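You operate a simulated robot arm through the tools that you are given. There is no shell and no other tool. Be economical: measure what you need, move in short steps, check, and stop when the job is done.

You run a simulated two-armed robot. Do the job below in one go: nothing can be reset, and whatever is moved stays where it is left.

Task
Swap the spare motor's orange cap for the white one.
Fine: orange cap beside the saddle; then lid the grease tin.
Where things are to end (x, y in the base frame): orange cap within 80 mm of [440, 490].

Only the result counts: the job must be done as asked and must still hold three seconds after the hand-in. Knocking over, shifting, dropping, spilling or breaking anything else fails it. Lids that push on must go on centred and level and be pressed home; caps that screw on are set level and turned clockwise until they are tight.

Robot
Two 7-joint arms with fingered hands on one trunk, on a base that drives. Base frame: it is fixed to the floor where the robot stands at the start and does not move with it; the origin is under the middle of the robot, x ahead of it, y to its left, z up; the surface under the hand at the start is at about z = 850. Lengths are in mm, angles in degrees, forces in N, time in s.
The left shoulder is at the start at [70, 166, 1093], the right one opposite. With the tool pointing down near the work surface each hand reaches from about 460 to 960 mm from the robot's upright axis, wherever it stands, measured 20 degrees to its own side. Places, roughly: boss of the bearing [500, -100, 1000]; green brush (3x3x12 cm) [600, 100, 900]; rim of the grease tin [700, 0, 900]; saddle clamp [400, 400, 900]; tin lid (10x9x5 cm) [700, 200, 900]. Payload 4.1 kg a hand.
Tool frame (each hand has its own): the origin (TCP) lies between the finger pads and is the grasp point; the fingertips stand 32 mm ahead of it; z points along the fingers, y is the line along which they close. Largest opening 108 mm; the body of the gripper starts 38 mm behind the TCP. The gripper is a hand of 4 fingers: y runs from the thumb to the fingers, the wrist lies at [-16, -108, -186] in the tool frame.
Orientation is that of the tool frame in the base frame, as a unit quaternion [w, x, y, z]. With the fingers straight down and the wrist toward the robot, the tool's x, y and z point along [0, 1, 0], [1, 0, 0] and [0, 0, -1] of the base frame.

Tools
- The arms move only by the tool jog_arm. It takes "left_moves", "right_moves" or both (then of equal length, played together; a hand with none holds still); each is a list of rows, each an object (a shift or turn left out is 0) with "dp": the shift along the base's x, y, z in mm, a list of three; "delta_rot": the turn, a rotation vector about the base's x, y, z in degrees, a list of three. In form: [{"dp": [x, y, z], "delta_rot": [rx, ry, rz]}, ...]. A call has 1 to 20 rows; each row shifts and turns the commanded pose from where the row before left it. Rows are played at 5 a second. More than 50 mm and 8.6 degrees between two rows, and nothing of the call is played. A pose out of reach is approached as far as the arm can. The call stops where the force on the tool passes 40 N (or 10 N more than at its start, if that is more) or the arm is blocked; 0.2 s more then pass. In this call time passes only in rows, and 0.2 s behind the last. It gives the time, the measured TCP pose, the force on the tool (base axes), the opening and the grip force at its end, in the units of the frame above (readings bear some noise), with the torque about the TCP (base axes, N m) and any sound that the robot's microphone picked up.
- Cameras (640 x 400 px; columns grow to the right, rows downward): "scene" is now at [137.7, 27.3, 1340.2]; the picture's right is [0.30, -0.95, 0.00], its down [-0.38, -0.12, -0.92] and it looks along [0.88, 0.28, -0.40] (base axes); focal length 214 px, centre (320, 200). "left" rides on the left gripper at [-64, -93, -132] in its tool frame; the picture's right is [-0.80, -0.28, 0.53], its down [0.55, -0.71, 0.45] and it looks along [0.25, 0.65, 0.72] (tool axes); focal length 247 px, centre (320, 200). "right" rides on the right gripper at [64, -93, -132] in its tool frame; the picture's right is [-0.80, 0.28, -0.53], its down [-0.55, -0.71, 0.45] and it looks along [-0.25, 0.65, 0.72] (tool axes); focal length 247 px, centre (320, 200).
- get_image(camera): a new picture of that camera. No time passes.
- move_column(by): slides the trunk up (or, below 0, down) by that many mm; the arms and the scene camera ride with it, the base frame stays. It gives what a move gives, with no picture.
- roll_base(legs): drives the robot by 1 to 6 legs, each [ahead, left, turn to the left] in mm, mm and degrees, along the robot's own axes; the way and the turn of a leg run together, so that a leg with both is an arc; at most 1500 mm and 180 degrees a leg. The arms and the cameras ride along, it lands a little off, and it stops where it bumps. It gives what a move gives.
- move_fingers(index, middle, ring, thumb_bend, hand): sets how far each is bent, from 0 (flat) to 1 (curled in); at 0.3 the hand is open as for a grip, at 0.7 the pads meet at the TCP. One left out holds its place. A second passes; each finger stops where it meets its share of the squeeze, and holds until it gets a number again. It is the only way to open and close the hand. It gives what a move gives, with no picture; readings hold the bend of each and the force on the fingers (four entries, about 0 where the hand has none), thumb and palm.
- head_to(pan, tilt): turns the head with the scene camera to pan (to the left, within 86 degrees either way) and tilt (down, from -29 to 69), counted from straight ahead of the robot. It gives what a move gives.
- locate(camera, pixels): for up to 12 pixels [column, row] of the newest picture of that camera ("zoom" is the newest enlarged one), the place [x, y, z] in the base frame of the surface seen there, good to about 2 mm. No time passes.
- enlarge(camera, box): a new picture of the part [left, top, right, bottom] of that camera's present view, enlarged. No time passes.
- finish_job(): hands the job in; it is judged then, once.

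Go step by step. Measure first, check grasps and placings, and put right what went wrong. The budget is 80 turns and 70 pictures, counting those below and the enlarged ones. Unless the task says otherwise, let go and move clear before handing in, and close with one line.

The tools are called after "Call:" as a command line: name --argument value ..., lists and objects as JSON in quotes. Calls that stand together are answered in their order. jog_arm: Moves the arms, as the interface text tells. Its arguments: {"type":"object","properties":{"left_moves":{"type":"array","items":{"type":"object","properties":{"dp":{"type":"array","items":{"type":"number"}},"delta_rot":{"type":"array","items":{"type":"number"}}}}},"right_moves":{"type":"array","items":{"type":"object","properties":{"dp":{"type":"array","items":{"type":"number"}},"delta_rot":{"type":"array","items":{"type":"number"}}}}}},"required":[]} The other tools are called the same way: move_column (by) slides the trunk up or down; move_fingers (index, middle, ring, thumb_bend, hand) moves the fingers one by one; roll_base (legs) drives the base; head_to (pan, tilt) turns the head that bears the scene camera; get_image (camera) takes a picture; locate (camera, pixels) gives the place of the surface under pixels of a picture; enlarge (camera, box) takes an enlarged picture of a part of a camera's view; finish_job () hands the job in.

At the start:

```text
clock: 0.0
left_tcp_pos: [574.0, 340.9, 1324.2]
left_ee_rot: [-0.001, 0.707, 0.707, 0.0]
left_contact_force: [-0.3, 1.1, 0.3]
left_torque: [0.01, 0.02, -0.01]
left_grip_width: 107.6
left_finger_force: 0.0
left_shape: jaw
left_bend: [0.3, 0.3, 0.3, 0.3]
left_finger forces: [0.0, 0.0, 0.1, 0.1, 0.1, 0.0]
right_tcp_pos: [584.5, -159.6, 1297.1]
right_ee_rot: [0.0, 0.707, 0.707, 0.001]
right_contact_force: [-0.2, 0.4, -0.2]
right_torque: [0.01, 0.01, -0.02]
right_grip_width: 107.3
right_finger_force: 0.1
right_shape: jaw
right_bend: [0.3, 0.3, 0.3, 0.3]
right_finger forces: [0.1, 0.0, 0.0, 0.0, 0.0, 0.0]
trunk travel left (down, up): [-600.0, 340.0]
robot x, y, heading: [0.5, 0.5, 0.3]
head pan, tilt: [17.5, 23.3]
```

scene: 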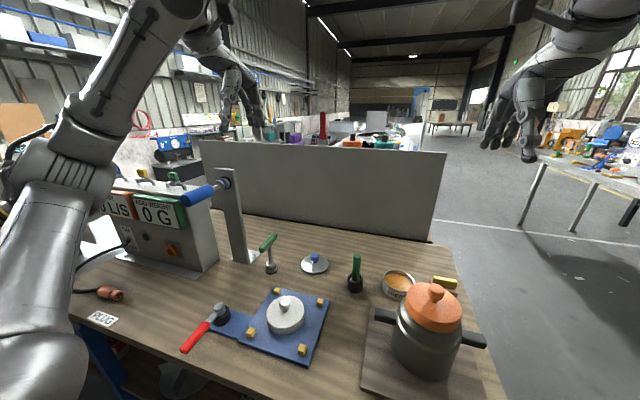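
right: 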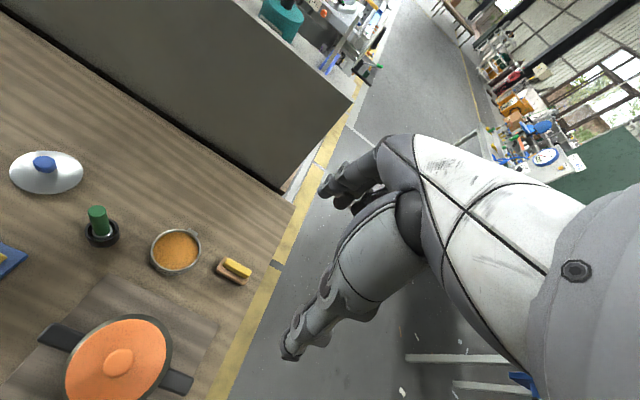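
left: 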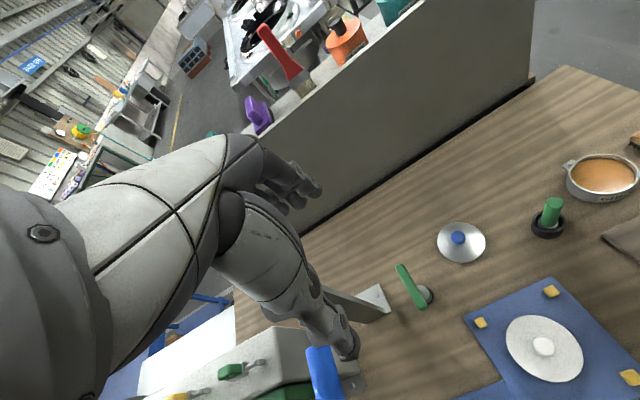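

The scene shows an orange-capped body near (430,320), a white disc with a knob on a blue plate with a red lever (285,315), and the tin (398,283) with a silver lid (315,263). I'll zoom in to see what these are.

Call:
enlarge --camera "scene" --box '[340, 240, 500, 400]'

Call:
enlarge --camera "scene" --box '[170, 220, 350, 370]'

Call:
locate --camera "scene" --pixels '[[436, 289], [412, 315], [285, 304], [270, 318], [315, 259], [398, 281], [355, 265], [218, 312], [190, 346], [300, 350], [322, 302], [436, 378]]'

```text
2.50 times, centred on (420, 320) of scene
```

zoom: 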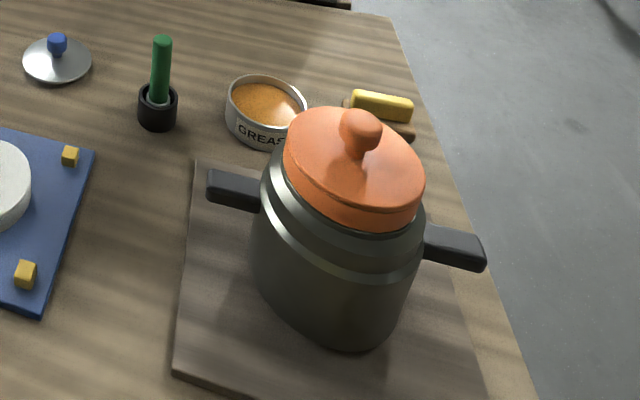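

```text
2.67 times, centred on (260, 295) of scene
```

zoom: 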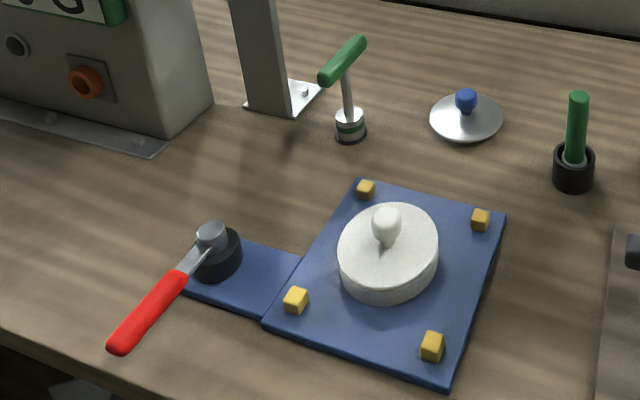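

```text
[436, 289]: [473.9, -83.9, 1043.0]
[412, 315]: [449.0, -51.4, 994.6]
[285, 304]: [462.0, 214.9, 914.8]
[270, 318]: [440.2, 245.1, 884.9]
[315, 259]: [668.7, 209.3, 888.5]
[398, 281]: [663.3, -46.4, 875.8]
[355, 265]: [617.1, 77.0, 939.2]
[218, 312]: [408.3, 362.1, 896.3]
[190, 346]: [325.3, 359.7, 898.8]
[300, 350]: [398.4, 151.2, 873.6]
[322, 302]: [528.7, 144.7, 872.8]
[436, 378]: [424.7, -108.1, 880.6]
```

The orange cap's knob is at about (474,-84,1043), the white cap sits on the blue plate at about (462,215), and the tin lid is at about (669,209). I'll look at the drop area near (440,490) and at the caps in more detail.

Call:
head_to --pan 35 --tilt 55

Call:
get_image --camera "scene"

Call:
enlarge --camera "scene" --box '[240, 120, 480, 270]'

```text
clock: 1.0
left_tcp_pos: [573.0, 340.3, 1324.5]
left_ee_rot: [-0.001, 0.708, 0.707, 0.0]
left_contact_force: [-0.2, 0.1, -0.3]
left_torque: [-0.01, 0.0, 0.01]
left_grip_width: 107.5
left_finger_force: 0.0
left_shape: jaw
left_bend: [0.3, 0.3, 0.3, 0.3]
left_finger forces: [0.1, 0.0, 0.0, 0.0, 0.0, 0.1]
right_tcp_pos: [583.6, -160.6, 1294.7]
right_ee_rot: [-0.001, 0.707, 0.707, 0.001]
right_contact_force: [-0.1, 0.0, 0.0]
right_torque: [0.0, -0.01, -0.04]
right_grip_width: 107.7
right_finger_force: 0.1
right_shape: jaw
right_bend: [0.3, 0.3, 0.3, 0.3]
right_finger forces: [0.0, 0.1, 0.1, 0.0, 0.0, 0.0]
trunk travel left (down, up): [-600.0, 340.0]
robot x, y, heading: [-3.3, -2.5, 0.2]
head pan, tilt: [35.0, 55.0]
```

```text
64 pictures are left
```

scene: 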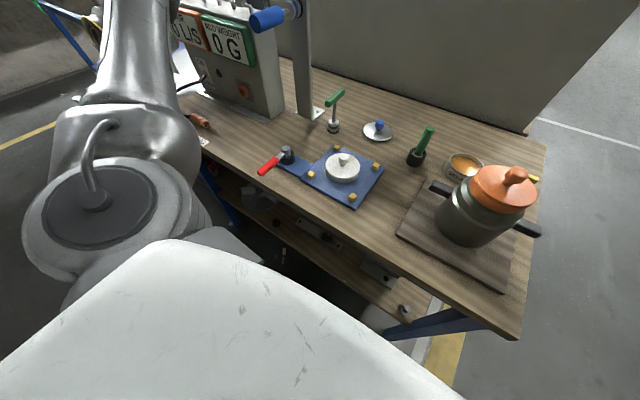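

```text
2.67 times, centred on (360, 195) of scene
```

zoom: 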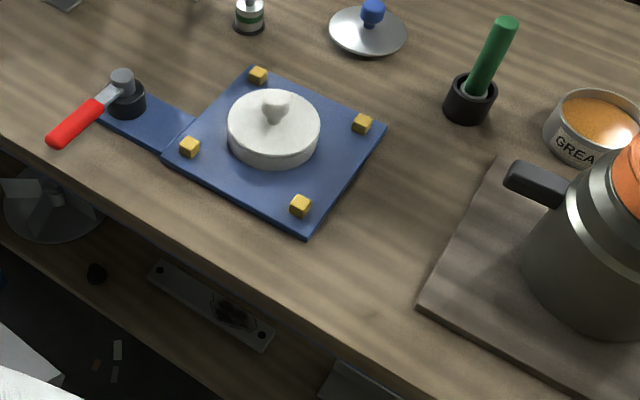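

The drop area at (250,120) in the scene picture looks bare between the plug and the clamp. I'll measure it and the caps.

Call:
locate --camera "scene" --pixels '[[240, 148], [250, 130], [204, 122], [190, 117], [212, 145], [270, 118], [235, 98], [288, 151], [262, 172], [318, 115], [333, 128], [342, 159]]'

Call:
locate --camera "zoom" --pixels '[[276, 100], [228, 125], [320, 125], [272, 166], [272, 88], [188, 148], [300, 205], [362, 122], [258, 75], [372, 10], [330, 28], [407, 38]]'

Call:
enlarge --camera "scene" --box '[390, 130, 550, 270]'

```text
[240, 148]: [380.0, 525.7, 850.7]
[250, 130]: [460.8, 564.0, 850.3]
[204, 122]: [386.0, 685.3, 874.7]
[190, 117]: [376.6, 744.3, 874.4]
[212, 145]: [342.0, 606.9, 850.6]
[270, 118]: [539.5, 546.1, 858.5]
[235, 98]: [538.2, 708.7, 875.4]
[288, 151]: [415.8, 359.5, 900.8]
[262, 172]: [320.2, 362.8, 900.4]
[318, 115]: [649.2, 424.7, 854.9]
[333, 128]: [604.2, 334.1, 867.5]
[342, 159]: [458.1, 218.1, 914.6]
```

```text
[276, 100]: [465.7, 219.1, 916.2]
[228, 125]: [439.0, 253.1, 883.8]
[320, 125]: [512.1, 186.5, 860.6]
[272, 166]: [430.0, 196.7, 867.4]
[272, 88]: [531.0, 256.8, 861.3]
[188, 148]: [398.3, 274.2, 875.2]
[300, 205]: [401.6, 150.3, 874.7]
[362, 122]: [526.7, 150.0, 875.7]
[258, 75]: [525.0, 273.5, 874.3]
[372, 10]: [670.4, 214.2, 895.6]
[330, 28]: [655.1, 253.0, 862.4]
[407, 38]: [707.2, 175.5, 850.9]
```

```text
2.86 times, centred on (470, 200) of scene
```

zoom: 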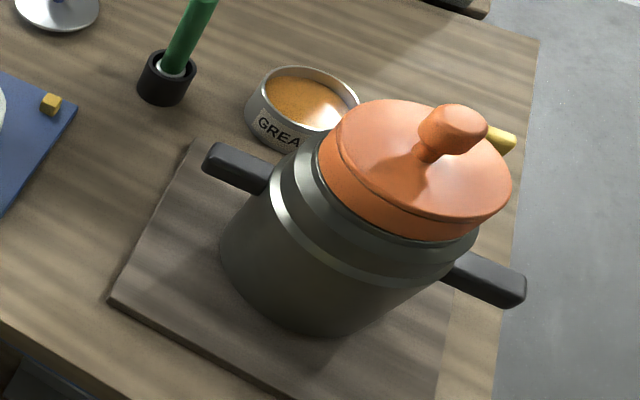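

Now measuring the orange cap, the body and the tin from this zoomed picture.

Call:
locate --camera "zoom" --pixels '[[452, 118], [330, 150], [325, 178], [510, 185], [400, 190], [455, 235], [385, 101], [415, 225], [345, 205], [290, 165], [460, 250], [305, 100]]'

Call:
head_to --pan -5 --tilt 40

Call:
enlarge --camera "scene" --box '[240, 120, 480, 270]'

```text
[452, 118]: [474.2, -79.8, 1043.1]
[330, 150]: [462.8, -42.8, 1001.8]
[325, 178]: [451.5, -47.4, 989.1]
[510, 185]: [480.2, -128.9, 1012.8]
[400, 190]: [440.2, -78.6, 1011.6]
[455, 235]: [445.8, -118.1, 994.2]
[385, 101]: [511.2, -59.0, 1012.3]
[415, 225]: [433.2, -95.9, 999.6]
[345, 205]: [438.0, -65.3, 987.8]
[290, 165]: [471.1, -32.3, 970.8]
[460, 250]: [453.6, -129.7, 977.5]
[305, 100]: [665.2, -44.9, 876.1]
```

```text
clock: 2.0
left_tcp_pos: [574.4, 341.6, 1324.1]
left_ee_rot: [-0.001, 0.708, 0.707, 0.001]
left_contact_force: [-0.7, 0.3, -1.0]
left_torque: [0.02, 0.0, -0.01]
left_grip_width: 107.5
left_finger_force: 0.1
left_shape: jaw
left_bend: [0.3, 0.3, 0.3, 0.3]
left_finger forces: [0.0, 0.0, 0.0, 0.1, 0.0, 0.1]
right_tcp_pos: [584.1, -158.0, 1295.9]
right_ee_rot: [0.0, 0.707, 0.707, -0.001]
right_contact_force: [-1.1, 1.0, -0.3]
right_torque: [0.0, 0.01, -0.01]
right_grip_width: 107.3
right_finger_force: 0.0
right_shape: jaw
right_bend: [0.3, 0.3, 0.3, 0.3]
right_finger forces: [0.0, 0.0, 0.1, 0.0, 0.0, 0.0]
trunk travel left (down, up): [-600.0, 340.0]
robot x, y, heading: [1.5, 1.1, 0.1]
head pan, tilt: [-5.0, 40.0]
```

```text
2.67 times, centred on (360, 195) of scene
```

zoom: 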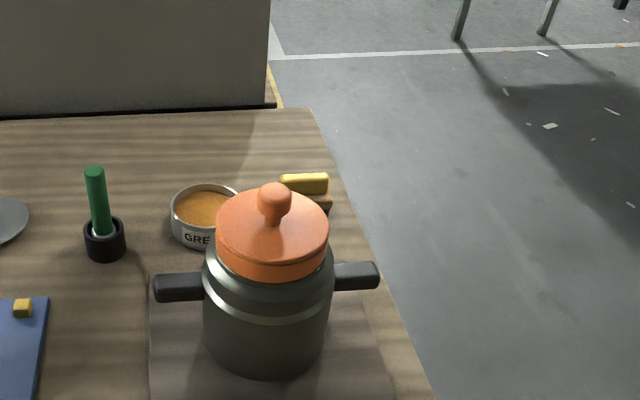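

The orange cap is about 88 mm wide, centred near (475,-84), with z 988–1012 and knob top about 1045. I'll back the base off a little for arm room, and park the right arm to the side.

Call:
roll_base --legs '[[-80, 0, 0]]'

Call:
jog_arm --right_moves '[{"dp": [0, -45, 0]}, {"dp": [0, -45, 0]}, {"dp": [0, -45, 0]}, {"dp": [0, -45, 0]}, {"dp": [0, -45, 0]}, {"dp": [0, -45, 0]}, {"dp": [0, -45, 0]}]'

```text
clock: 3.1
left_tcp_pos: [493.1, 339.8, 1325.0]
left_ee_rot: [-0.001, 0.707, 0.707, 0.0]
left_contact_force: [-0.3, -0.3, 0.5]
left_torque: [0.02, -0.06, -0.02]
left_grip_width: 107.5
left_finger_force: 0.0
left_shape: jaw
left_bend: [0.3, 0.3, 0.3, 0.3]
left_finger forces: [0.0, 0.0, 0.0, 0.0, 0.0, 0.0]
right_tcp_pos: [503.5, -161.0, 1295.9]
right_ee_rot: [0.0, 0.707, 0.707, 0.001]
right_contact_force: [-0.6, -0.4, -0.2]
right_torque: [0.02, 0.02, -0.03]
right_grip_width: 107.5
right_finger_force: 0.1
right_shape: jaw
right_bend: [0.3, 0.3, 0.3, 0.3]
right_finger forces: [0.0, 0.0, 0.0, 0.0, 0.0, 0.1]
trunk travel left (down, up): [-600.0, 340.0]
robot x, y, heading: [-79.9, 1.2, 0.4]
head pan, tilt: [-5.0, 40.0]
```

```text
clock: 4.7
left_tcp_pos: [491.9, 340.7, 1325.6]
left_ee_rot: [-0.001, 0.707, 0.707, 0.001]
left_contact_force: [-0.1, 0.3, -0.2]
left_torque: [-0.01, -0.01, -0.01]
left_grip_width: 107.6
left_finger_force: 0.1
left_shape: jaw
left_bend: [0.3, 0.3, 0.3, 0.3]
left_finger forces: [0.1, 0.0, 0.0, 0.1, 0.0, 0.0]
right_tcp_pos: [503.8, -464.9, 1296.5]
right_ee_rot: [0.0, 0.708, 0.706, 0.001]
right_contact_force: [-0.5, -0.6, -0.6]
right_torque: [-0.01, -0.01, 0.01]
right_grip_width: 107.5
right_finger_force: 0.0
right_shape: jaw
right_bend: [0.3, 0.3, 0.3, 0.3]
right_finger forces: [0.1, 0.0, 0.0, 0.0, 0.0, 0.0]
right hand out of reach, approached as far as the arm can: row 7
trunk travel left (down, up): [-600.0, 340.0]
robot x, y, heading: [-83.4, -2.0, -0.3]
head pan, tilt: [-5.0, 40.0]
```

The right arm is parked at y = -465. Now I'll bring the left hand above the orange knob, first across high up and then down to z ≈ 1160.

Call:
jog_arm --left_moves '[{"dp": [-2, -47, 0]}, {"dp": [-2, -47, 0]}, {"dp": [-2, -47, 0]}, {"dp": [-2, -47, 0]}, {"dp": [-2, -47, -10]}, {"dp": [-2, -47, -10]}, {"dp": [-2, -47, -10]}, {"dp": [-2, -47, -10]}, {"dp": [-1, -48, -10]}, {"dp": [0, 0, -40]}, {"dp": [0, 0, -40]}, {"dp": [0, 0, -35]}]'

Call:
get_image --camera "left"

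Call:
get_image --camera "scene"

```text
clock: 7.3
left_tcp_pos: [475.6, -84.5, 1159.3]
left_ee_rot: [-0.001, 0.707, 0.707, -0.001]
left_contact_force: [0.5, 0.4, 0.4]
left_torque: [-0.01, 0.0, -0.02]
left_grip_width: 107.4
left_finger_force: 0.1
left_shape: jaw
left_bend: [0.3, 0.3, 0.3, 0.3]
left_finger forces: [0.1, 0.0, 0.0, 0.0, 0.0, 0.1]
right_tcp_pos: [505.6, -463.0, 1294.1]
right_ee_rot: [0.0, 0.708, 0.706, 0.0]
right_contact_force: [0.5, -0.2, -0.4]
right_torque: [0.01, 0.03, -0.01]
right_grip_width: 107.8
right_finger_force: 0.2
right_shape: jaw
right_bend: [0.3, 0.3, 0.3, 0.3]
right_finger forces: [0.0, 0.0, 0.1, 0.0, 0.0, 0.0]
trunk travel left (down, up): [-600.0, 340.0]
robot x, y, heading: [-79.8, 0.5, -0.2]
head pan, tilt: [-5.0, 40.0]
```

```text
60 pictures are left
```

left: 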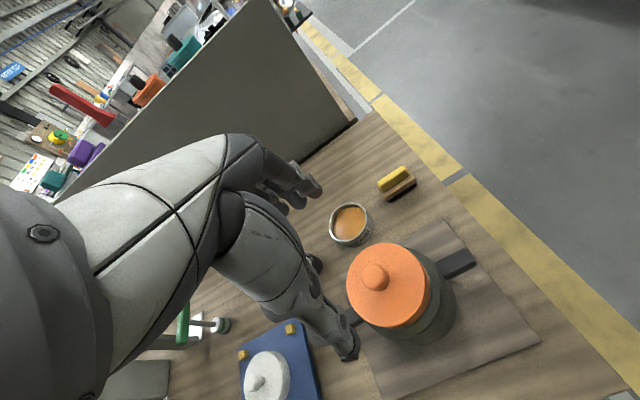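

```text
59 pictures are left
```

scene: 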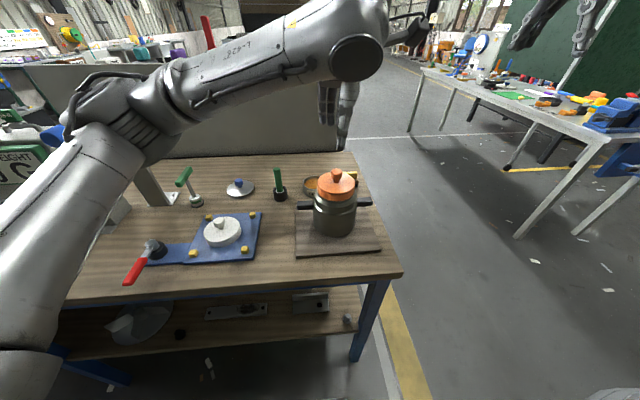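

The cap is clearly seen from the left camera at (388,285), knob at (375,275). I'll measure its rim and the knob, enlarged.

Call:
enlarge --camera "left" --box '[320, 215, 480, 345]'

Call:
locate --camera "left" --pixels '[[375, 275], [352, 270], [427, 293], [392, 247], [388, 325], [361, 252], [410, 255], [362, 308], [372, 265], [384, 272], [252, 375]]'

```text
3.08 times, centred on (400, 280) of left
```

zoom: 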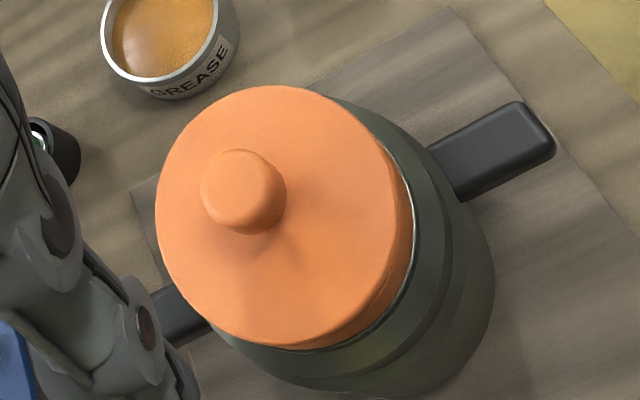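

```text
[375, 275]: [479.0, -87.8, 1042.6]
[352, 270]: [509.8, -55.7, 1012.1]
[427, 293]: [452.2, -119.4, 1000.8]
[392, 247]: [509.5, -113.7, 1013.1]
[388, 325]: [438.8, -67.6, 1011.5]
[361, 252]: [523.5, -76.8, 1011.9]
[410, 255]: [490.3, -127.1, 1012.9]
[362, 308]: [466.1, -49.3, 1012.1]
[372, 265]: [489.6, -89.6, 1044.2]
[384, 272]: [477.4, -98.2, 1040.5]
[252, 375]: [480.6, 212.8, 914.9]
```

The cap centre is about (480,-87), radius about 44. I'll grip the rim (88 mm inside the 107 mm opening), lowering to TCP z ≈ 1022 so the palm clears the knob.

Call:
jog_arm --left_moves '[{"dp": [4.4, -2.5, -30]}, {"dp": [0, 0, -30]}, {"dp": [0, 0, -30]}, {"dp": [0, 0, -25]}, {"dp": [0, 0, -12]}, {"dp": [0, 0, -10]}]'

Call:
get_image --camera "left"

Call:
enlarge --camera "scene" --box '[270, 120, 400, 260]'

```text
clock: 8.7
left_tcp_pos: [479.9, -86.6, 1019.8]
left_ee_rot: [0.0, 0.708, 0.707, 0.001]
left_contact_force: [0.1, 0.3, -0.2]
left_torque: [0.02, -0.01, 0.01]
left_grip_width: 107.6
left_finger_force: 0.0
left_shape: jaw
left_bend: [0.3, 0.3, 0.3, 0.3]
left_finger forces: [0.1, 0.0, 0.0, 0.0, 0.1, 0.0]
right_tcp_pos: [504.0, -462.5, 1294.5]
right_ee_rot: [-0.001, 0.708, 0.706, 0.0]
right_contact_force: [0.8, -0.1, 0.1]
right_torque: [0.0, 0.01, -0.01]
right_grip_width: 107.7
right_finger_force: 0.0
right_shape: jaw
right_bend: [0.3, 0.3, 0.3, 0.3]
right_finger forces: [0.0, 0.1, 0.1, 0.1, 0.0, 0.0]
trunk travel left (down, up): [-600.0, 340.0]
robot x, y, heading: [-77.1, 1.2, -0.1]
head pan, tilt: [-5.0, 40.0]
```

```text
57 pictures are left
```

left: 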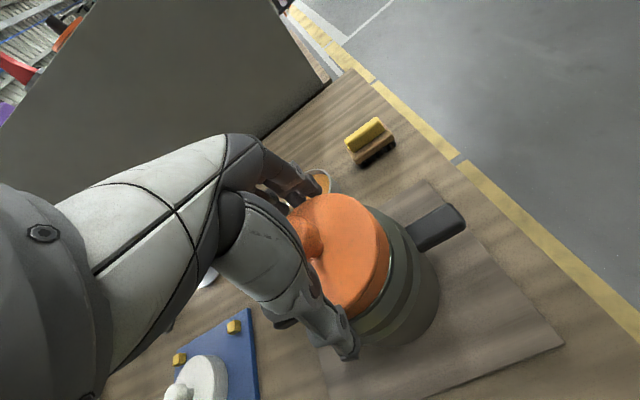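

```text
2.86 times, centred on (335, 190) of scene
```

zoom: 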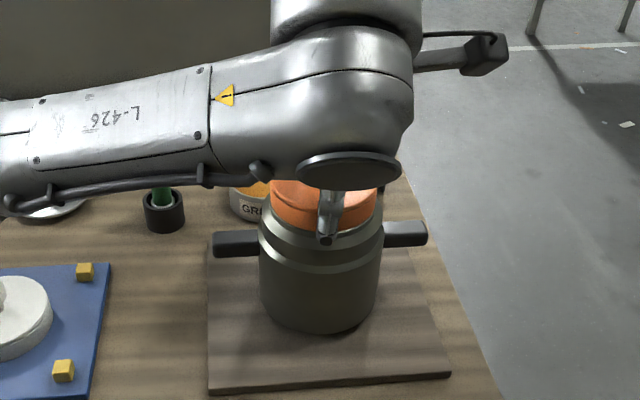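

The thumb is in front of the rim and the fingers are behind it. Closing on the rim.

Call:
move_fingers --hand "left" --index 0.5 --middle 0.5 --ring 0.5 --thumb_bend 0.5

```text
clock: 9.7
left_tcp_pos: [480.1, -86.2, 1022.5]
left_ee_rot: [0.0, 0.708, 0.706, 0.0]
left_contact_force: [5.5, 0.4, 12.3]
left_torque: [0.1, -0.88, 0.0]
left_grip_width: 92.7
left_finger_force: 21.2
left_shape: fingers
left_bend: [0.42, 0.39, 0.47, 0.38]
left_finger forces: [11.3, 15.5, 2.5, 0.1, 13.3, 0.1]
right_tcp_pos: [505.8, -463.6, 1296.0]
right_ee_rot: [0.0, 0.708, 0.706, 0.0]
right_contact_force: [0.0, -0.6, 0.4]
right_torque: [-0.05, -0.01, 0.02]
right_grip_width: 107.9
right_finger_force: 0.1
right_shape: jaw
right_bend: [0.3, 0.3, 0.3, 0.3]
right_finger forces: [0.0, 0.0, 0.1, 0.0, 0.0, 0.0]
trunk travel left (down, up): [-600.0, 340.0]
robot x, y, heading: [-77.2, 1.1, -0.1]
head pan, tilt: [-5.0, 40.0]
```

The grip holds at 92.7 mm with 21 N. I'll try a gentle lift to see whether the cap is pushed on or screwed.

Call:
jog_arm --left_moves '[{"dp": [0, 0, 2]}, {"dp": [0, 0, 2]}, {"dp": [0, 0, 2]}]'

Call:
get_image --camera "left"

```text
clock: 10.5
left_tcp_pos: [479.6, -87.3, 1027.4]
left_ee_rot: [-0.002, 0.708, 0.706, 0.0]
left_contact_force: [-0.4, -0.6, -0.2]
left_torque: [0.03, -0.01, -0.01]
left_grip_width: 93.0
left_finger_force: 16.0
left_shape: fingers
left_bend: [0.43, 0.42, 0.47, 0.38]
left_finger forces: [9.3, 4.6, 2.1, 0.0, 15.8, 0.0]
right_tcp_pos: [503.4, -463.1, 1296.4]
right_ee_rot: [0.0, 0.708, 0.707, 0.002]
right_contact_force: [-0.2, 0.7, 0.4]
right_torque: [0.04, -0.05, -0.02]
right_grip_width: 107.9
right_finger_force: 0.0
right_shape: jaw
right_bend: [0.3, 0.3, 0.3, 0.3]
right_finger forces: [0.0, 0.0, 0.0, 0.1, 0.1, 0.0]
trunk travel left (down, up): [-600.0, 340.0]
robot x, y, heading: [-80.9, 6.9, 0.1]
head pan, tilt: [-5.0, 40.0]
```

```text
55 pictures are left
```

left: 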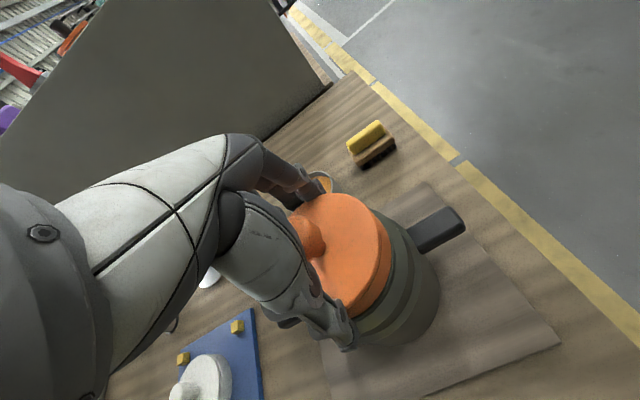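

The force is near zero after the lift. I'll check whether the cap top rose from 1012.

Call:
locate --camera "left" --pixels '[[350, 240], [365, 215], [340, 285], [384, 235], [398, 260], [415, 300]]'

Call:
enlarge --camera "left" --box '[280, 170, 460, 370]'

```text
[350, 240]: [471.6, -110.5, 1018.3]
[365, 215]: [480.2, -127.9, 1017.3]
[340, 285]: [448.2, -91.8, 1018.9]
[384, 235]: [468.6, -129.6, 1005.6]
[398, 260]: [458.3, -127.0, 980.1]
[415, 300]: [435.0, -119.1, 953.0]
```

```text
2.00 times, centred on (370, 270) of left
```

zoom: 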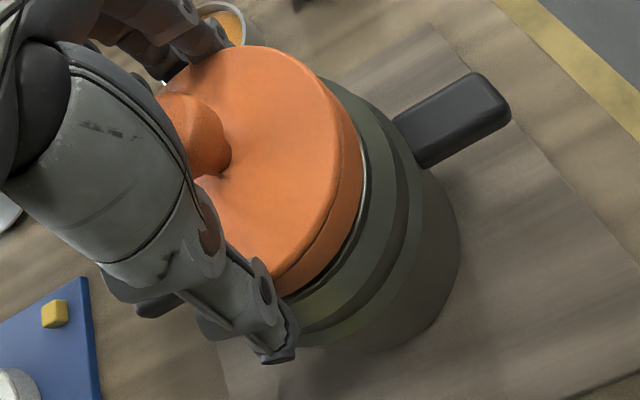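

The cap rose about 6 mm to 1018, so it simply lifts off. I'll firm up the grip and lift further.

Call:
move_fingers --hand "left" --index 0.6 --middle 0.6 --ring 0.6 --thumb_bend 0.6

Call:
jog_arm --left_moves '[{"dp": [0, 0, 8]}, {"dp": [0, 0, 12]}, {"dp": [0, 0, 15]}, {"dp": [0, 0, 20]}, {"dp": [0, 0, 25]}, {"dp": [0, 0, 25]}]'

Call:
get_image --camera "left"

Call:
enlarge --camera "scene" --box '[260, 80, 420, 260]'

```text
clock: 11.5
left_tcp_pos: [482.9, -86.4, 1028.1]
left_ee_rot: [-0.001, 0.707, 0.707, -0.001]
left_contact_force: [7.0, 3.7, -0.2]
left_torque: [0.09, -0.24, -0.03]
left_grip_width: 90.9
left_finger_force: 20.4
left_shape: fingers
left_bend: [0.52, 0.46, 0.52, 0.35]
left_finger forces: [9.9, 7.9, 6.7, 0.0, 18.0, 0.1]
right_tcp_pos: [506.0, -462.6, 1293.7]
right_ee_rot: [-0.001, 0.708, 0.707, -0.001]
right_contact_force: [0.3, -0.1, 0.1]
right_torque: [-0.03, 0.0, -0.01]
right_grip_width: 107.7
right_finger_force: 0.0
right_shape: jaw
right_bend: [0.3, 0.3, 0.3, 0.3]
right_finger forces: [0.0, 0.1, 0.1, 0.0, 0.0, 0.0]
trunk travel left (down, up): [-600.0, 340.0]
robot x, y, heading: [-81.8, -0.4, -0.0]
head pan, tilt: [-5.0, 40.0]
```

```text
clock: 12.9
left_tcp_pos: [481.4, -87.5, 1131.7]
left_ee_rot: [-0.001, 0.708, 0.706, 0.0]
left_contact_force: [0.5, -0.4, -0.3]
left_torque: [0.02, -0.02, -0.03]
left_grip_width: 91.0
left_finger_force: 20.2
left_shape: fingers
left_bend: [0.53, 0.46, 0.53, 0.35]
left_finger forces: [8.4, 6.4, 5.5, 0.1, 20.1, 0.0]
right_tcp_pos: [504.2, -464.1, 1295.3]
right_ee_rot: [-0.001, 0.707, 0.707, 0.001]
right_contact_force: [-0.5, -0.4, 0.6]
right_torque: [0.05, 0.01, 0.01]
right_grip_width: 107.5
right_finger_force: 0.0
right_shape: jaw
right_bend: [0.3, 0.3, 0.3, 0.3]
right_finger forces: [0.1, 0.0, 0.0, 0.0, 0.0, 0.0]
trunk travel left (down, up): [-600.0, 340.0]
robot x, y, heading: [-82.2, -0.6, -0.0]
head pan, tilt: [-5.0, 40.0]
```

```text
53 pictures are left
```

left: 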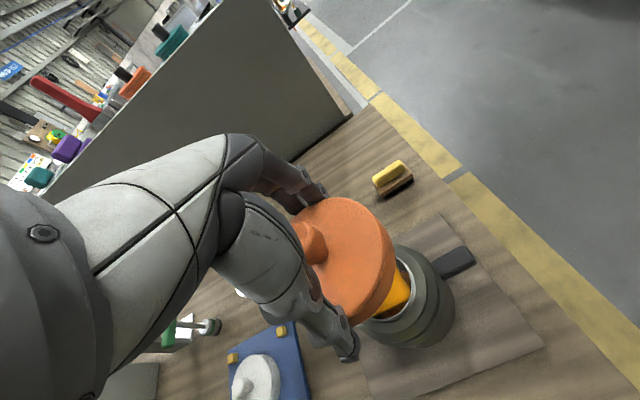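

```text
2.22 times, centred on (340, 170) of scene
```

zoom: 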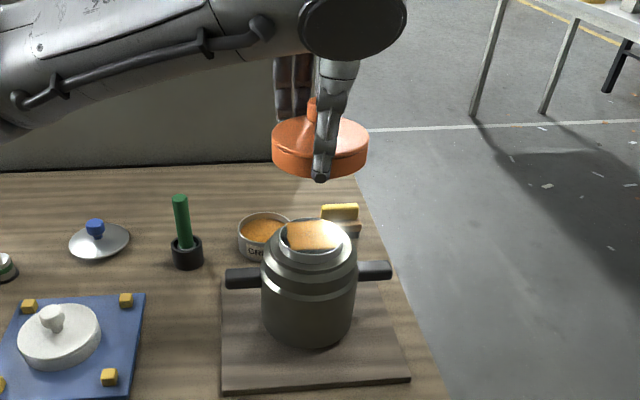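

The cap is off, and an open neck with orange windings shows at (310,240) in the zoom. I'll measure the neck, then look along the carrying path.

Call:
locate --camera "zoom" --pixels '[[278, 236], [345, 236], [311, 258], [311, 222], [311, 240], [290, 255], [335, 253], [265, 262], [355, 262], [310, 275], [311, 268]]'

Call:
locate --camera "left" --pixels '[[350, 240], [365, 300], [345, 210], [388, 260], [378, 300]]'

Call:
head_to --pan 42 --tilt 40

Call:
get_image --camera "scene"

```text
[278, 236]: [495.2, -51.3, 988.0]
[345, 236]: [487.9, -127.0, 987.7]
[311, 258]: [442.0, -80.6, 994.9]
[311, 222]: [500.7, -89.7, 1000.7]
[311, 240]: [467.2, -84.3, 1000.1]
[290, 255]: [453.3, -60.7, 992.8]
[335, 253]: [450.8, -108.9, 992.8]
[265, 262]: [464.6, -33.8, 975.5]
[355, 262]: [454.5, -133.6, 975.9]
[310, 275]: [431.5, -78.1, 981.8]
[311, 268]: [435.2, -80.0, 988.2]
```

```text
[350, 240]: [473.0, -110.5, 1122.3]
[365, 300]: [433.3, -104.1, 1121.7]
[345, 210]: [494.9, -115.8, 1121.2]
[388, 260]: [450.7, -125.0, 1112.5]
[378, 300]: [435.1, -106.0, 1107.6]
```

```text
clock: 14.1
left_tcp_pos: [481.2, -86.3, 1133.1]
left_ee_rot: [-0.001, 0.708, 0.706, 0.001]
left_contact_force: [-0.3, -0.5, -0.2]
left_torque: [-0.02, 0.02, 0.02]
left_grip_width: 91.1
left_finger_force: 20.0
left_shape: fingers
left_bend: [0.53, 0.46, 0.53, 0.35]
left_finger forces: [8.4, 6.4, 5.5, 0.0, 20.1, 0.0]
right_tcp_pos: [504.0, -463.1, 1295.8]
right_ee_rot: [-0.001, 0.707, 0.707, 0.001]
right_contact_force: [0.0, -0.4, -0.1]
right_torque: [0.01, 0.0, -0.01]
right_grip_width: 108.0
right_finger_force: 0.1
right_shape: jaw
right_bend: [0.3, 0.3, 0.3, 0.3]
right_finger forces: [0.0, 0.0, 0.0, 0.0, 0.0, 0.0]
trunk travel left (down, up): [-600.0, 340.0]
robot x, y, heading: [-82.5, -1.7, -0.1]
head pan, tilt: [42.0, 40.0]
```

```text
51 pictures are left
```

scene: 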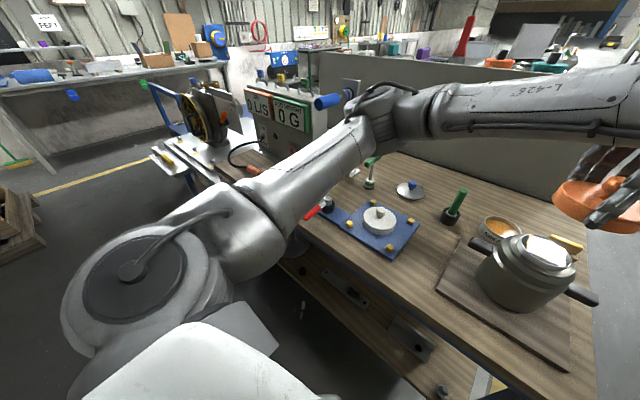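

The neck rim is at z ≈ 1000 and its ledge at 988, centred near (480,-86). Now locating the blue handle and the box edges near the path.

Call:
locate --camera "scene" --pixels '[[322, 102], [340, 96], [350, 85], [300, 118], [277, 160], [255, 172], [310, 128], [255, 120]]'

```text
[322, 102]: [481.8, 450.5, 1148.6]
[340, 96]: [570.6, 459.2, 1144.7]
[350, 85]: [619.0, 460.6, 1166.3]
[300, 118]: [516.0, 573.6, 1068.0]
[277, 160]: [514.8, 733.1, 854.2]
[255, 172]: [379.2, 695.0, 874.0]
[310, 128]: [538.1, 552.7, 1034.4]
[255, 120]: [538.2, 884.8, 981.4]
```

The blue lever overhangs to about (478,450,1148), so I'll come in beneath and in front of it. I'll go over to (385,270) at z 1130, then down to z 975, and then across to (420,490).

Call:
jog_arm --left_moves '[{"dp": [-12, 45, 0]}, {"dp": [-12, 45, 0]}, {"dp": [-12, 45, 0]}, {"dp": [-12, 45, 0]}, {"dp": [-12, 45, 0]}, {"dp": [-12, 45, 0]}, {"dp": [-12, 45, 0]}, {"dp": [-12, 41, 0]}, {"dp": [0, 0, -40]}, {"dp": [0, 0, -40]}, {"dp": [0, 0, -40]}, {"dp": [0, 0, -38]}]'

Call:
get_image --camera "scene"

```text
clock: 16.6
left_tcp_pos: [415.3, 278.8, 1087.2]
left_ee_rot: [-0.001, 0.707, 0.707, -0.002]
left_contact_force: [-0.5, 0.1, -0.5]
left_torque: [-0.01, 0.01, -0.02]
left_grip_width: 90.6
left_finger_force: 19.8
left_shape: fingers
left_bend: [0.53, 0.47, 0.54, 0.35]
left_finger forces: [8.7, 6.5, 5.4, 0.1, 19.6, 0.1]
left hand out of reach, approached as far as the arm can: row 8, 9, 10, 11, 12
right_tcp_pos: [505.5, -461.5, 1297.1]
right_ee_rot: [0.001, 0.708, 0.706, -0.001]
right_contact_force: [0.1, 0.7, 0.5]
right_torque: [-0.05, 0.0, 0.01]
right_grip_width: 107.8
right_finger_force: 0.1
right_shape: jaw
right_bend: [0.3, 0.3, 0.3, 0.3]
right_finger forces: [0.0, 0.0, 0.1, 0.1, 0.0, 0.0]
trunk travel left (down, up): [-600.0, 340.0]
robot x, y, heading: [-80.3, 0.4, -0.2]
head pan, tilt: [42.0, 40.0]
```

```text
50 pictures are left
```

scene: 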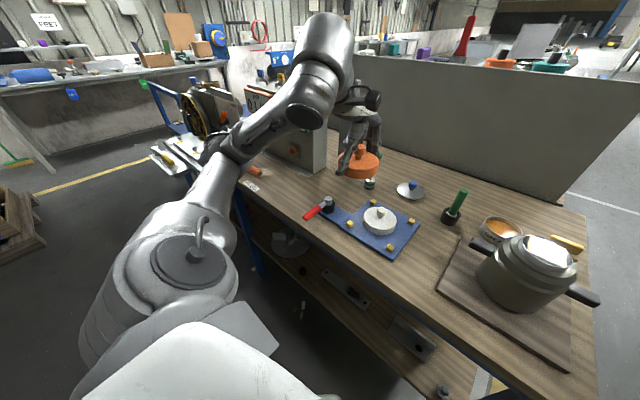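

The arm is folded too close to the body and stopped at (415,279,1087). I'll back the base 120 mm to give it room, which also pulls it away from the lever.

Call:
roll_base --legs '[[-130, 0, 0]]'

Call:
get_image --camera "scene"

```text
clock: 17.9
left_tcp_pos: [283.0, 276.2, 1087.1]
left_ee_rot: [0.0, 0.708, 0.706, -0.002]
left_contact_force: [-0.5, -0.8, -0.7]
left_torque: [0.01, -0.05, -0.02]
left_grip_width: 90.7
left_finger_force: 19.5
left_shape: fingers
left_bend: [0.53, 0.47, 0.54, 0.35]
left_finger forces: [8.6, 6.4, 5.5, 0.0, 19.6, 0.0]
right_tcp_pos: [374.3, -464.1, 1295.7]
right_ee_rot: [-0.001, 0.708, 0.706, 0.0]
right_contact_force: [0.2, -0.4, -0.9]
right_torque: [-0.01, 0.01, -0.01]
right_grip_width: 107.9
right_finger_force: 0.0
right_shape: jaw
right_bend: [0.3, 0.3, 0.3, 0.3]
right_finger forces: [0.1, 0.0, 0.0, 0.1, 0.1, 0.0]
trunk travel left (down, up): [-600.0, 340.0]
robot x, y, heading: [-211.8, 1.8, -0.3]
head pan, tilt: [42.0, 40.0]
```

```text
49 pictures are left
```

scene: 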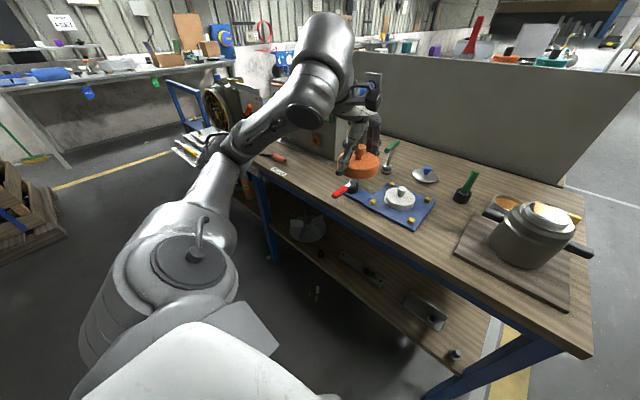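

No contact. The hand is at (283,276,1087). Moving it forward and down to about (385,320,985), clear of the clamp below.

Call:
jog_arm --left_moves '[{"dp": [20, 10, -20]}, {"dp": [20, 10, -20]}, {"dp": [20, 10, -20]}, {"dp": [20, 10, -20]}, {"dp": [20, 5, -20]}]'

Call:
get_image --camera "scene"

```text
clock: 19.1
left_tcp_pos: [385.9, 322.7, 986.4]
left_ee_rot: [-0.003, 0.708, 0.706, -0.002]
left_contact_force: [-0.6, -0.4, -0.9]
left_torque: [-0.04, 0.0, 0.0]
left_grip_width: 90.6
left_finger_force: 19.5
left_shape: fingers
left_bend: [0.53, 0.47, 0.54, 0.35]
left_finger forces: [8.6, 6.3, 5.4, 0.0, 19.2, 0.0]
right_tcp_pos: [374.7, -464.9, 1295.6]
right_ee_rot: [-0.001, 0.709, 0.706, 0.0]
right_contact_force: [-0.8, 0.7, 0.0]
right_torque: [0.01, 0.0, 0.0]
right_grip_width: 108.1
right_finger_force: 0.0
right_shape: jaw
right_bend: [0.3, 0.3, 0.3, 0.3]
right_finger forces: [0.1, 0.1, 0.0, 0.0, 0.0, 0.1]
trunk travel left (down, up): [-600.0, 340.0]
robot x, y, heading: [-208.8, 2.5, -0.1]
head pan, tilt: [42.0, 40.0]
```

```text
48 pictures are left
```

scene: 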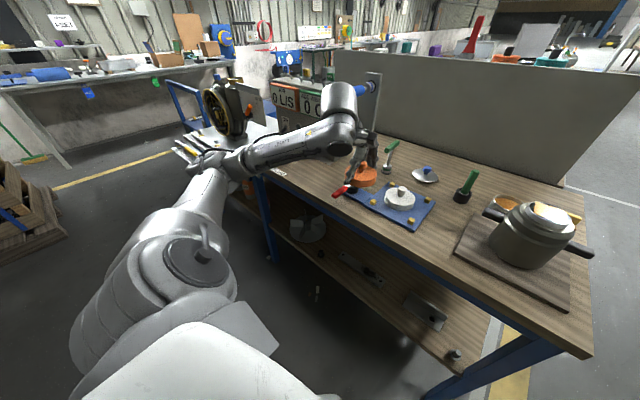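

The arm's wrist bulge (340,95) is near the blue lever (365,88) in view. I'll measure the gap before going further left.

Call:
locate --camera "scene" --pixels '[[342, 90], [338, 110], [344, 130], [364, 88], [372, 86], [356, 100], [365, 137], [300, 140], [350, 122]]'

Call:
enlarge --camera "scene" --box '[290, 60, 430, 230]'

```text
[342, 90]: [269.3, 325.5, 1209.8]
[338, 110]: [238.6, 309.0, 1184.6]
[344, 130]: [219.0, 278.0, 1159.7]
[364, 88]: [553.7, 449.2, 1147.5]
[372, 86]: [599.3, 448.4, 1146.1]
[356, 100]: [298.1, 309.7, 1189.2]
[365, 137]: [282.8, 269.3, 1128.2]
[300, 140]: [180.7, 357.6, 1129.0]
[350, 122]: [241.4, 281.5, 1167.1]
```

```text
2.35 times, centred on (360, 145) of scene
```

zoom: 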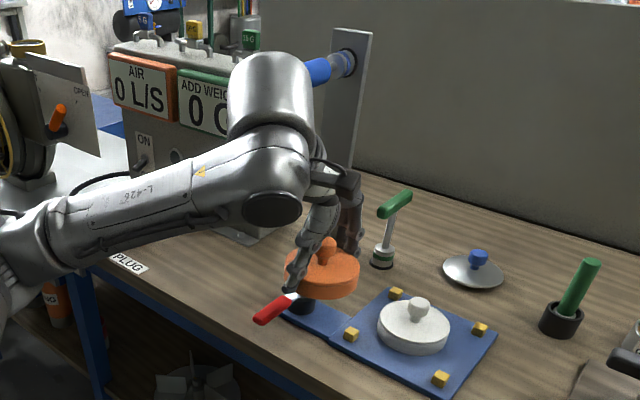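

The wrist sits about 115 mm behind the TCP in x, and the lever starts at x ≈ 478, so there is plenty of gap. Crossing to (420,490), then down to z ≈ 905.

Call:
jog_arm --left_moves '[{"dp": [4, 42, 0]}, {"dp": [10, 42, 0]}, {"dp": [10, 42, 0]}, {"dp": [10, 41, 0]}, {"dp": [0, 0, -25]}, {"dp": [0, 0, -25]}, {"dp": [0, 0, -25]}]'

Call:
get_image --camera "left"

Call:
enlarge --camera "scene" --box '[260, 60, 420, 230]'

```text
clock: 20.7
left_tcp_pos: [417.0, 488.9, 912.4]
left_ee_rot: [-0.001, 0.708, 0.706, -0.002]
left_contact_force: [0.2, -0.7, 0.0]
left_torque: [-0.02, 0.01, 0.02]
left_grip_width: 90.6
left_finger_force: 19.4
left_shape: fingers
left_bend: [0.53, 0.47, 0.54, 0.35]
left_finger forces: [8.4, 6.2, 5.4, 0.0, 19.0, 0.0]
right_tcp_pos: [375.8, -463.7, 1294.9]
right_ee_rot: [0.0, 0.709, 0.705, 0.0]
right_contact_force: [0.5, 0.0, 0.9]
right_torque: [0.06, -0.03, 0.0]
right_grip_width: 107.7
right_finger_force: 0.1
right_shape: jaw
right_bend: [0.3, 0.3, 0.3, 0.3]
right_finger forces: [0.1, 0.1, 0.1, 0.0, 0.0, 0.1]
trunk travel left (down, up): [-600.0, 340.0]
robot x, y, heading: [-209.8, -0.1, -0.3]
head pan, tilt: [42.0, 40.0]
```

```text
46 pictures are left
```

left: 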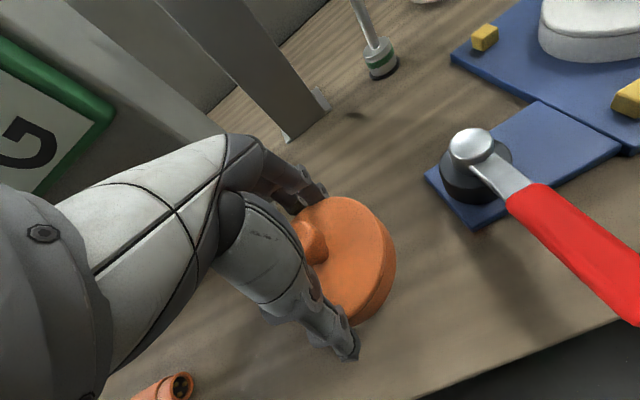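

```text
2.35 times, centred on (340, 145) of scene
```

zoom: 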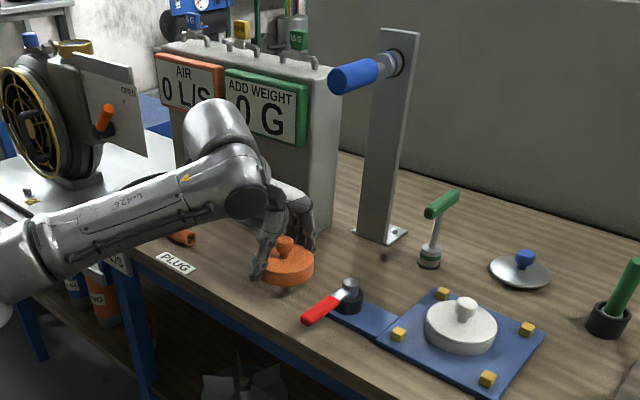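

The drop spot is clear. Lowering in small steps until the cap touches.

Call:
jog_arm --left_moves '[{"dp": [0, 0, -12]}, {"dp": [0, 0, -6]}, {"dp": [0, 0, -4]}]'

Call:
enlarge --camera "left" --box '[240, 170, 440, 370]'

Call:
locate --camera "zoom" --pixels '[[350, 170], [400, 140], [485, 260], [470, 330], [490, 380], [540, 200]]'

```text
clock: 21.5
left_tcp_pos: [416.8, 487.9, 889.2]
left_ee_rot: [-0.001, 0.709, 0.706, -0.001]
left_contact_force: [-0.7, -0.5, -1.3]
left_torque: [-0.03, 0.0, 0.0]
left_grip_width: 90.3
left_finger_force: 19.6
left_shape: fingers
left_bend: [0.53, 0.47, 0.54, 0.35]
left_finger forces: [8.4, 6.3, 5.4, 0.0, 18.8, 0.0]
right_tcp_pos: [375.1, -464.0, 1295.0]
right_ee_rot: [0.0, 0.708, 0.706, 0.001]
right_contact_force: [0.7, -0.7, 0.1]
right_torque: [-0.01, 0.04, 0.04]
right_grip_width: 107.7
right_finger_force: 0.0
right_shape: jaw
right_bend: [0.3, 0.3, 0.3, 0.3]
right_finger forces: [0.0, 0.0, 0.0, 0.0, 0.1, 0.0]
trunk travel left (down, up): [-600.0, 340.0]
robot x, y, heading: [-207.8, 3.1, -0.2]
head pan, tilt: [42.0, 40.0]
```

```text
2.00 times, centred on (340, 270) of left
```

zoom: 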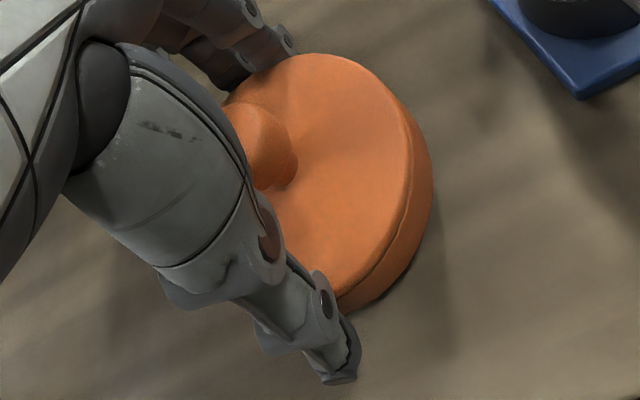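

```text
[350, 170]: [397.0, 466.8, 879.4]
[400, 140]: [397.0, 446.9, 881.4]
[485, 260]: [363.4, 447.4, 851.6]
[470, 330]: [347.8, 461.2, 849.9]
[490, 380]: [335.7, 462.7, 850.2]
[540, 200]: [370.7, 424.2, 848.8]
```

The cap top is at 880 and needs to be at about 874. I'll continue down by small steps to contact.

Call:
jog_arm --left_moves '[{"dp": [0, 0, -2]}, {"dp": [0, 0, -2]}, {"dp": [0, 0, -2]}, {"dp": [0, 0, -1]}]'

```text
clock: 22.5
left_tcp_pos: [418.9, 488.2, 888.8]
left_ee_rot: [0.001, 0.709, 0.706, 0.003]
left_contact_force: [1.6, 2.2, 19.0]
left_torque: [0.27, -0.93, 0.07]
left_grip_width: 90.5
left_finger_force: 28.9
left_shape: fingers
left_bend: [0.53, 0.45, 0.54, 0.35]
left_finger forces: [8.6, 23.8, 5.7, 0.1, 18.8, 0.0]
right_tcp_pos: [372.7, -465.6, 1296.3]
right_ee_rot: [0.0, 0.709, 0.705, 0.001]
right_contact_force: [-0.2, 0.2, -0.6]
right_torque: [0.02, 0.01, 0.03]
right_grip_width: 107.9
right_finger_force: 0.0
right_shape: jaw
right_bend: [0.3, 0.3, 0.3, 0.3]
right_finger forces: [0.0, 0.1, 0.0, 0.1, 0.0, 0.1]
trunk travel left (down, up): [-600.0, 340.0]
robot x, y, heading: [-213.5, -0.9, -0.1]
head pan, tilt: [42.0, 40.0]
```

The middle finger tip touches the table first, with the cap a few mm above it. I'll ease up 1 mm and open gently so the cap settles.

Call:
jog_arm --left_moves '[{"dp": [0, 0, 1.5]}, {"dp": [0, 0, 1]}]'

Call:
move_fingers --hand "left" --index 0.38 --middle 0.38 --ring 0.38 --thumb_bend 0.33

Call:
move_fingers --hand "left" --index 0.3 --middle 0.3 --ring 0.3 --thumb_bend 0.25

Call:
get_image --camera "left"

```text
clock: 23.1
left_tcp_pos: [417.1, 487.4, 887.7]
left_ee_rot: [0.0, 0.708, 0.706, 0.001]
left_contact_force: [3.5, 2.0, 17.5]
left_torque: [0.31, -0.91, 0.08]
left_grip_width: 90.3
left_finger_force: 27.9
left_shape: fingers
left_bend: [0.53, 0.45, 0.54, 0.35]
left_finger forces: [8.8, 22.0, 6.0, 0.0, 18.3, 0.1]
right_tcp_pos: [374.2, -465.6, 1296.3]
right_ee_rot: [0.0, 0.708, 0.706, 0.002]
right_contact_force: [-0.6, 0.8, -0.1]
right_torque: [-0.01, 0.0, 0.0]
right_grip_width: 107.5
right_finger_force: 0.1
right_shape: jaw
right_bend: [0.3, 0.3, 0.3, 0.3]
right_finger forces: [0.0, 0.1, 0.1, 0.0, 0.0, 0.0]
trunk travel left (down, up): [-600.0, 340.0]
robot x, y, heading: [-209.9, 1.1, -0.3]
head pan, tilt: [42.0, 40.0]
```

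```text
clock: 24.1
left_tcp_pos: [416.9, 487.6, 885.8]
left_ee_rot: [-0.002, 0.707, 0.707, -0.002]
left_contact_force: [-1.3, 0.0, 3.6]
left_torque: [0.04, -0.15, 0.0]
left_grip_width: 98.0
left_finger_force: 3.7
left_shape: fingers
left_bend: [0.37, 0.39, 0.38, 0.31]
left_finger forces: [1.1, 4.3, 0.0, 0.0, 1.2, 0.0]
right_tcp_pos: [374.4, -464.8, 1295.8]
right_ee_rot: [0.0, 0.709, 0.706, 0.001]
right_contact_force: [-0.7, 0.8, -0.4]
right_torque: [0.0, -0.03, 0.01]
right_grip_width: 107.5
right_finger_force: 0.0
right_shape: jaw
right_bend: [0.3, 0.3, 0.3, 0.3]
right_finger forces: [0.0, 0.1, 0.0, 0.0, 0.0, 0.0]
trunk travel left (down, up): [-600.0, 340.0]
robot x, y, heading: [-211.8, 0.4, -0.2]
head pan, tilt: [42.0, 40.0]
```

```text
clock: 25.1
left_tcp_pos: [418.3, 487.8, 885.9]
left_ee_rot: [-0.001, 0.708, 0.706, -0.001]
left_contact_force: [0.4, 0.5, 0.6]
left_torque: [-0.01, 0.0, -0.02]
left_grip_width: 112.5
left_finger_force: 0.1
left_shape: fingers
left_bend: [0.3, 0.3, 0.3, 0.25]
left_finger forces: [0.0, 0.0, 0.0, 0.0, 0.0, 0.0]
right_tcp_pos: [374.3, -465.0, 1295.6]
right_ee_rot: [-0.001, 0.708, 0.706, 0.001]
right_contact_force: [-0.6, 0.4, -0.1]
right_torque: [-0.02, -0.02, 0.0]
right_grip_width: 107.8
right_finger_force: 0.0
right_shape: jaw
right_bend: [0.3, 0.3, 0.3, 0.3]
right_finger forces: [0.0, 0.0, 0.0, 0.0, 0.0, 0.0]
trunk travel left (down, up): [-600.0, 340.0]
robot x, y, heading: [-208.8, -1.6, -0.3]
head pan, tilt: [42.0, 40.0]
```

```text
43 pictures are left
```

left: 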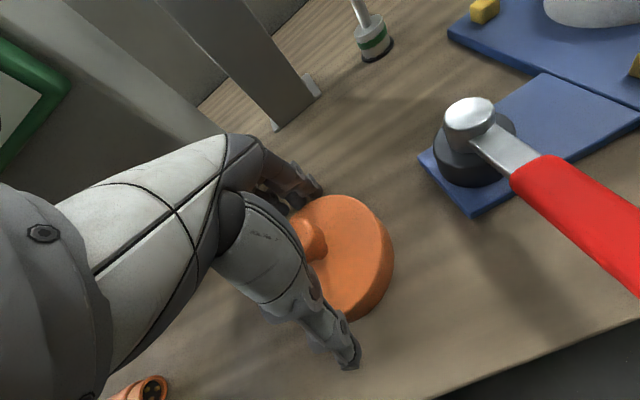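

The cap is free and flat on the table. Lifting to z ≈ 990 and moving back over to the white cap.

Call:
jog_arm --left_moves '[{"dp": [0, 0, 30]}, {"dp": [0, 0, 40]}, {"dp": [0, 0, 40]}, {"dp": [-5, -45, 0]}, {"dp": [0, -45, 0]}, {"dp": [0, -45, 0]}, {"dp": [10, -45, 0]}, {"dp": [15, -45, 0]}, {"dp": [15, -45, 10]}, {"dp": [12, -5, 0]}]'

Call:
get_image --camera "left"

Call:
get_image --camera "scene"

```text
clock: 27.3
left_tcp_pos: [466.3, 211.9, 1004.6]
left_ee_rot: [-0.001, 0.709, 0.705, -0.001]
left_contact_force: [0.5, 0.8, -0.4]
left_torque: [-0.02, 0.0, 0.02]
left_grip_width: 112.7
left_finger_force: 0.1
left_shape: fingers
left_bend: [0.3, 0.3, 0.3, 0.25]
left_finger forces: [0.1, 0.1, 0.1, 0.0, 0.1, 0.0]
right_tcp_pos: [375.3, -464.1, 1295.9]
right_ee_rot: [0.0, 0.708, 0.706, 0.001]
right_contact_force: [-0.2, 0.2, -0.2]
right_torque: [-0.02, 0.04, 0.0]
right_grip_width: 107.7
right_finger_force: 0.0
right_shape: jaw
right_bend: [0.3, 0.3, 0.3, 0.3]
right_finger forces: [0.1, 0.0, 0.1, 0.1, 0.0, 0.1]
trunk travel left (down, up): [-600.0, 340.0]
robot x, y, heading: [-212.2, 2.5, -0.1]
head pan, tilt: [42.0, 40.0]
```

```text
42 pictures are left
```

left: 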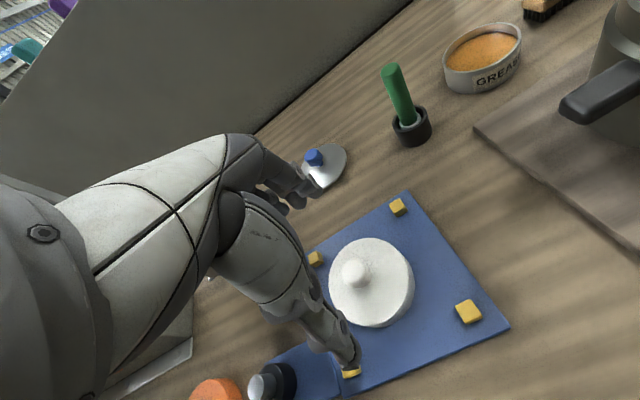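

```text
41 pictures are left
```

scene: 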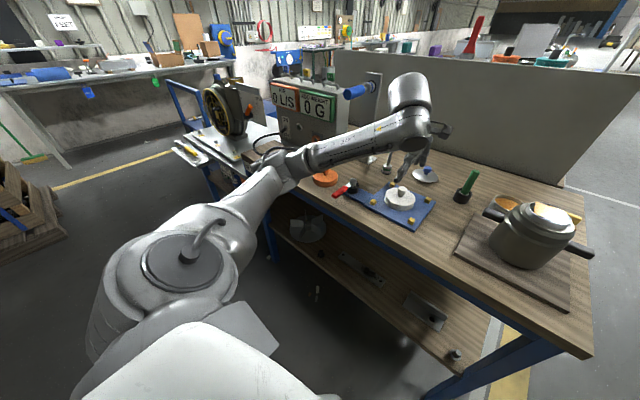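

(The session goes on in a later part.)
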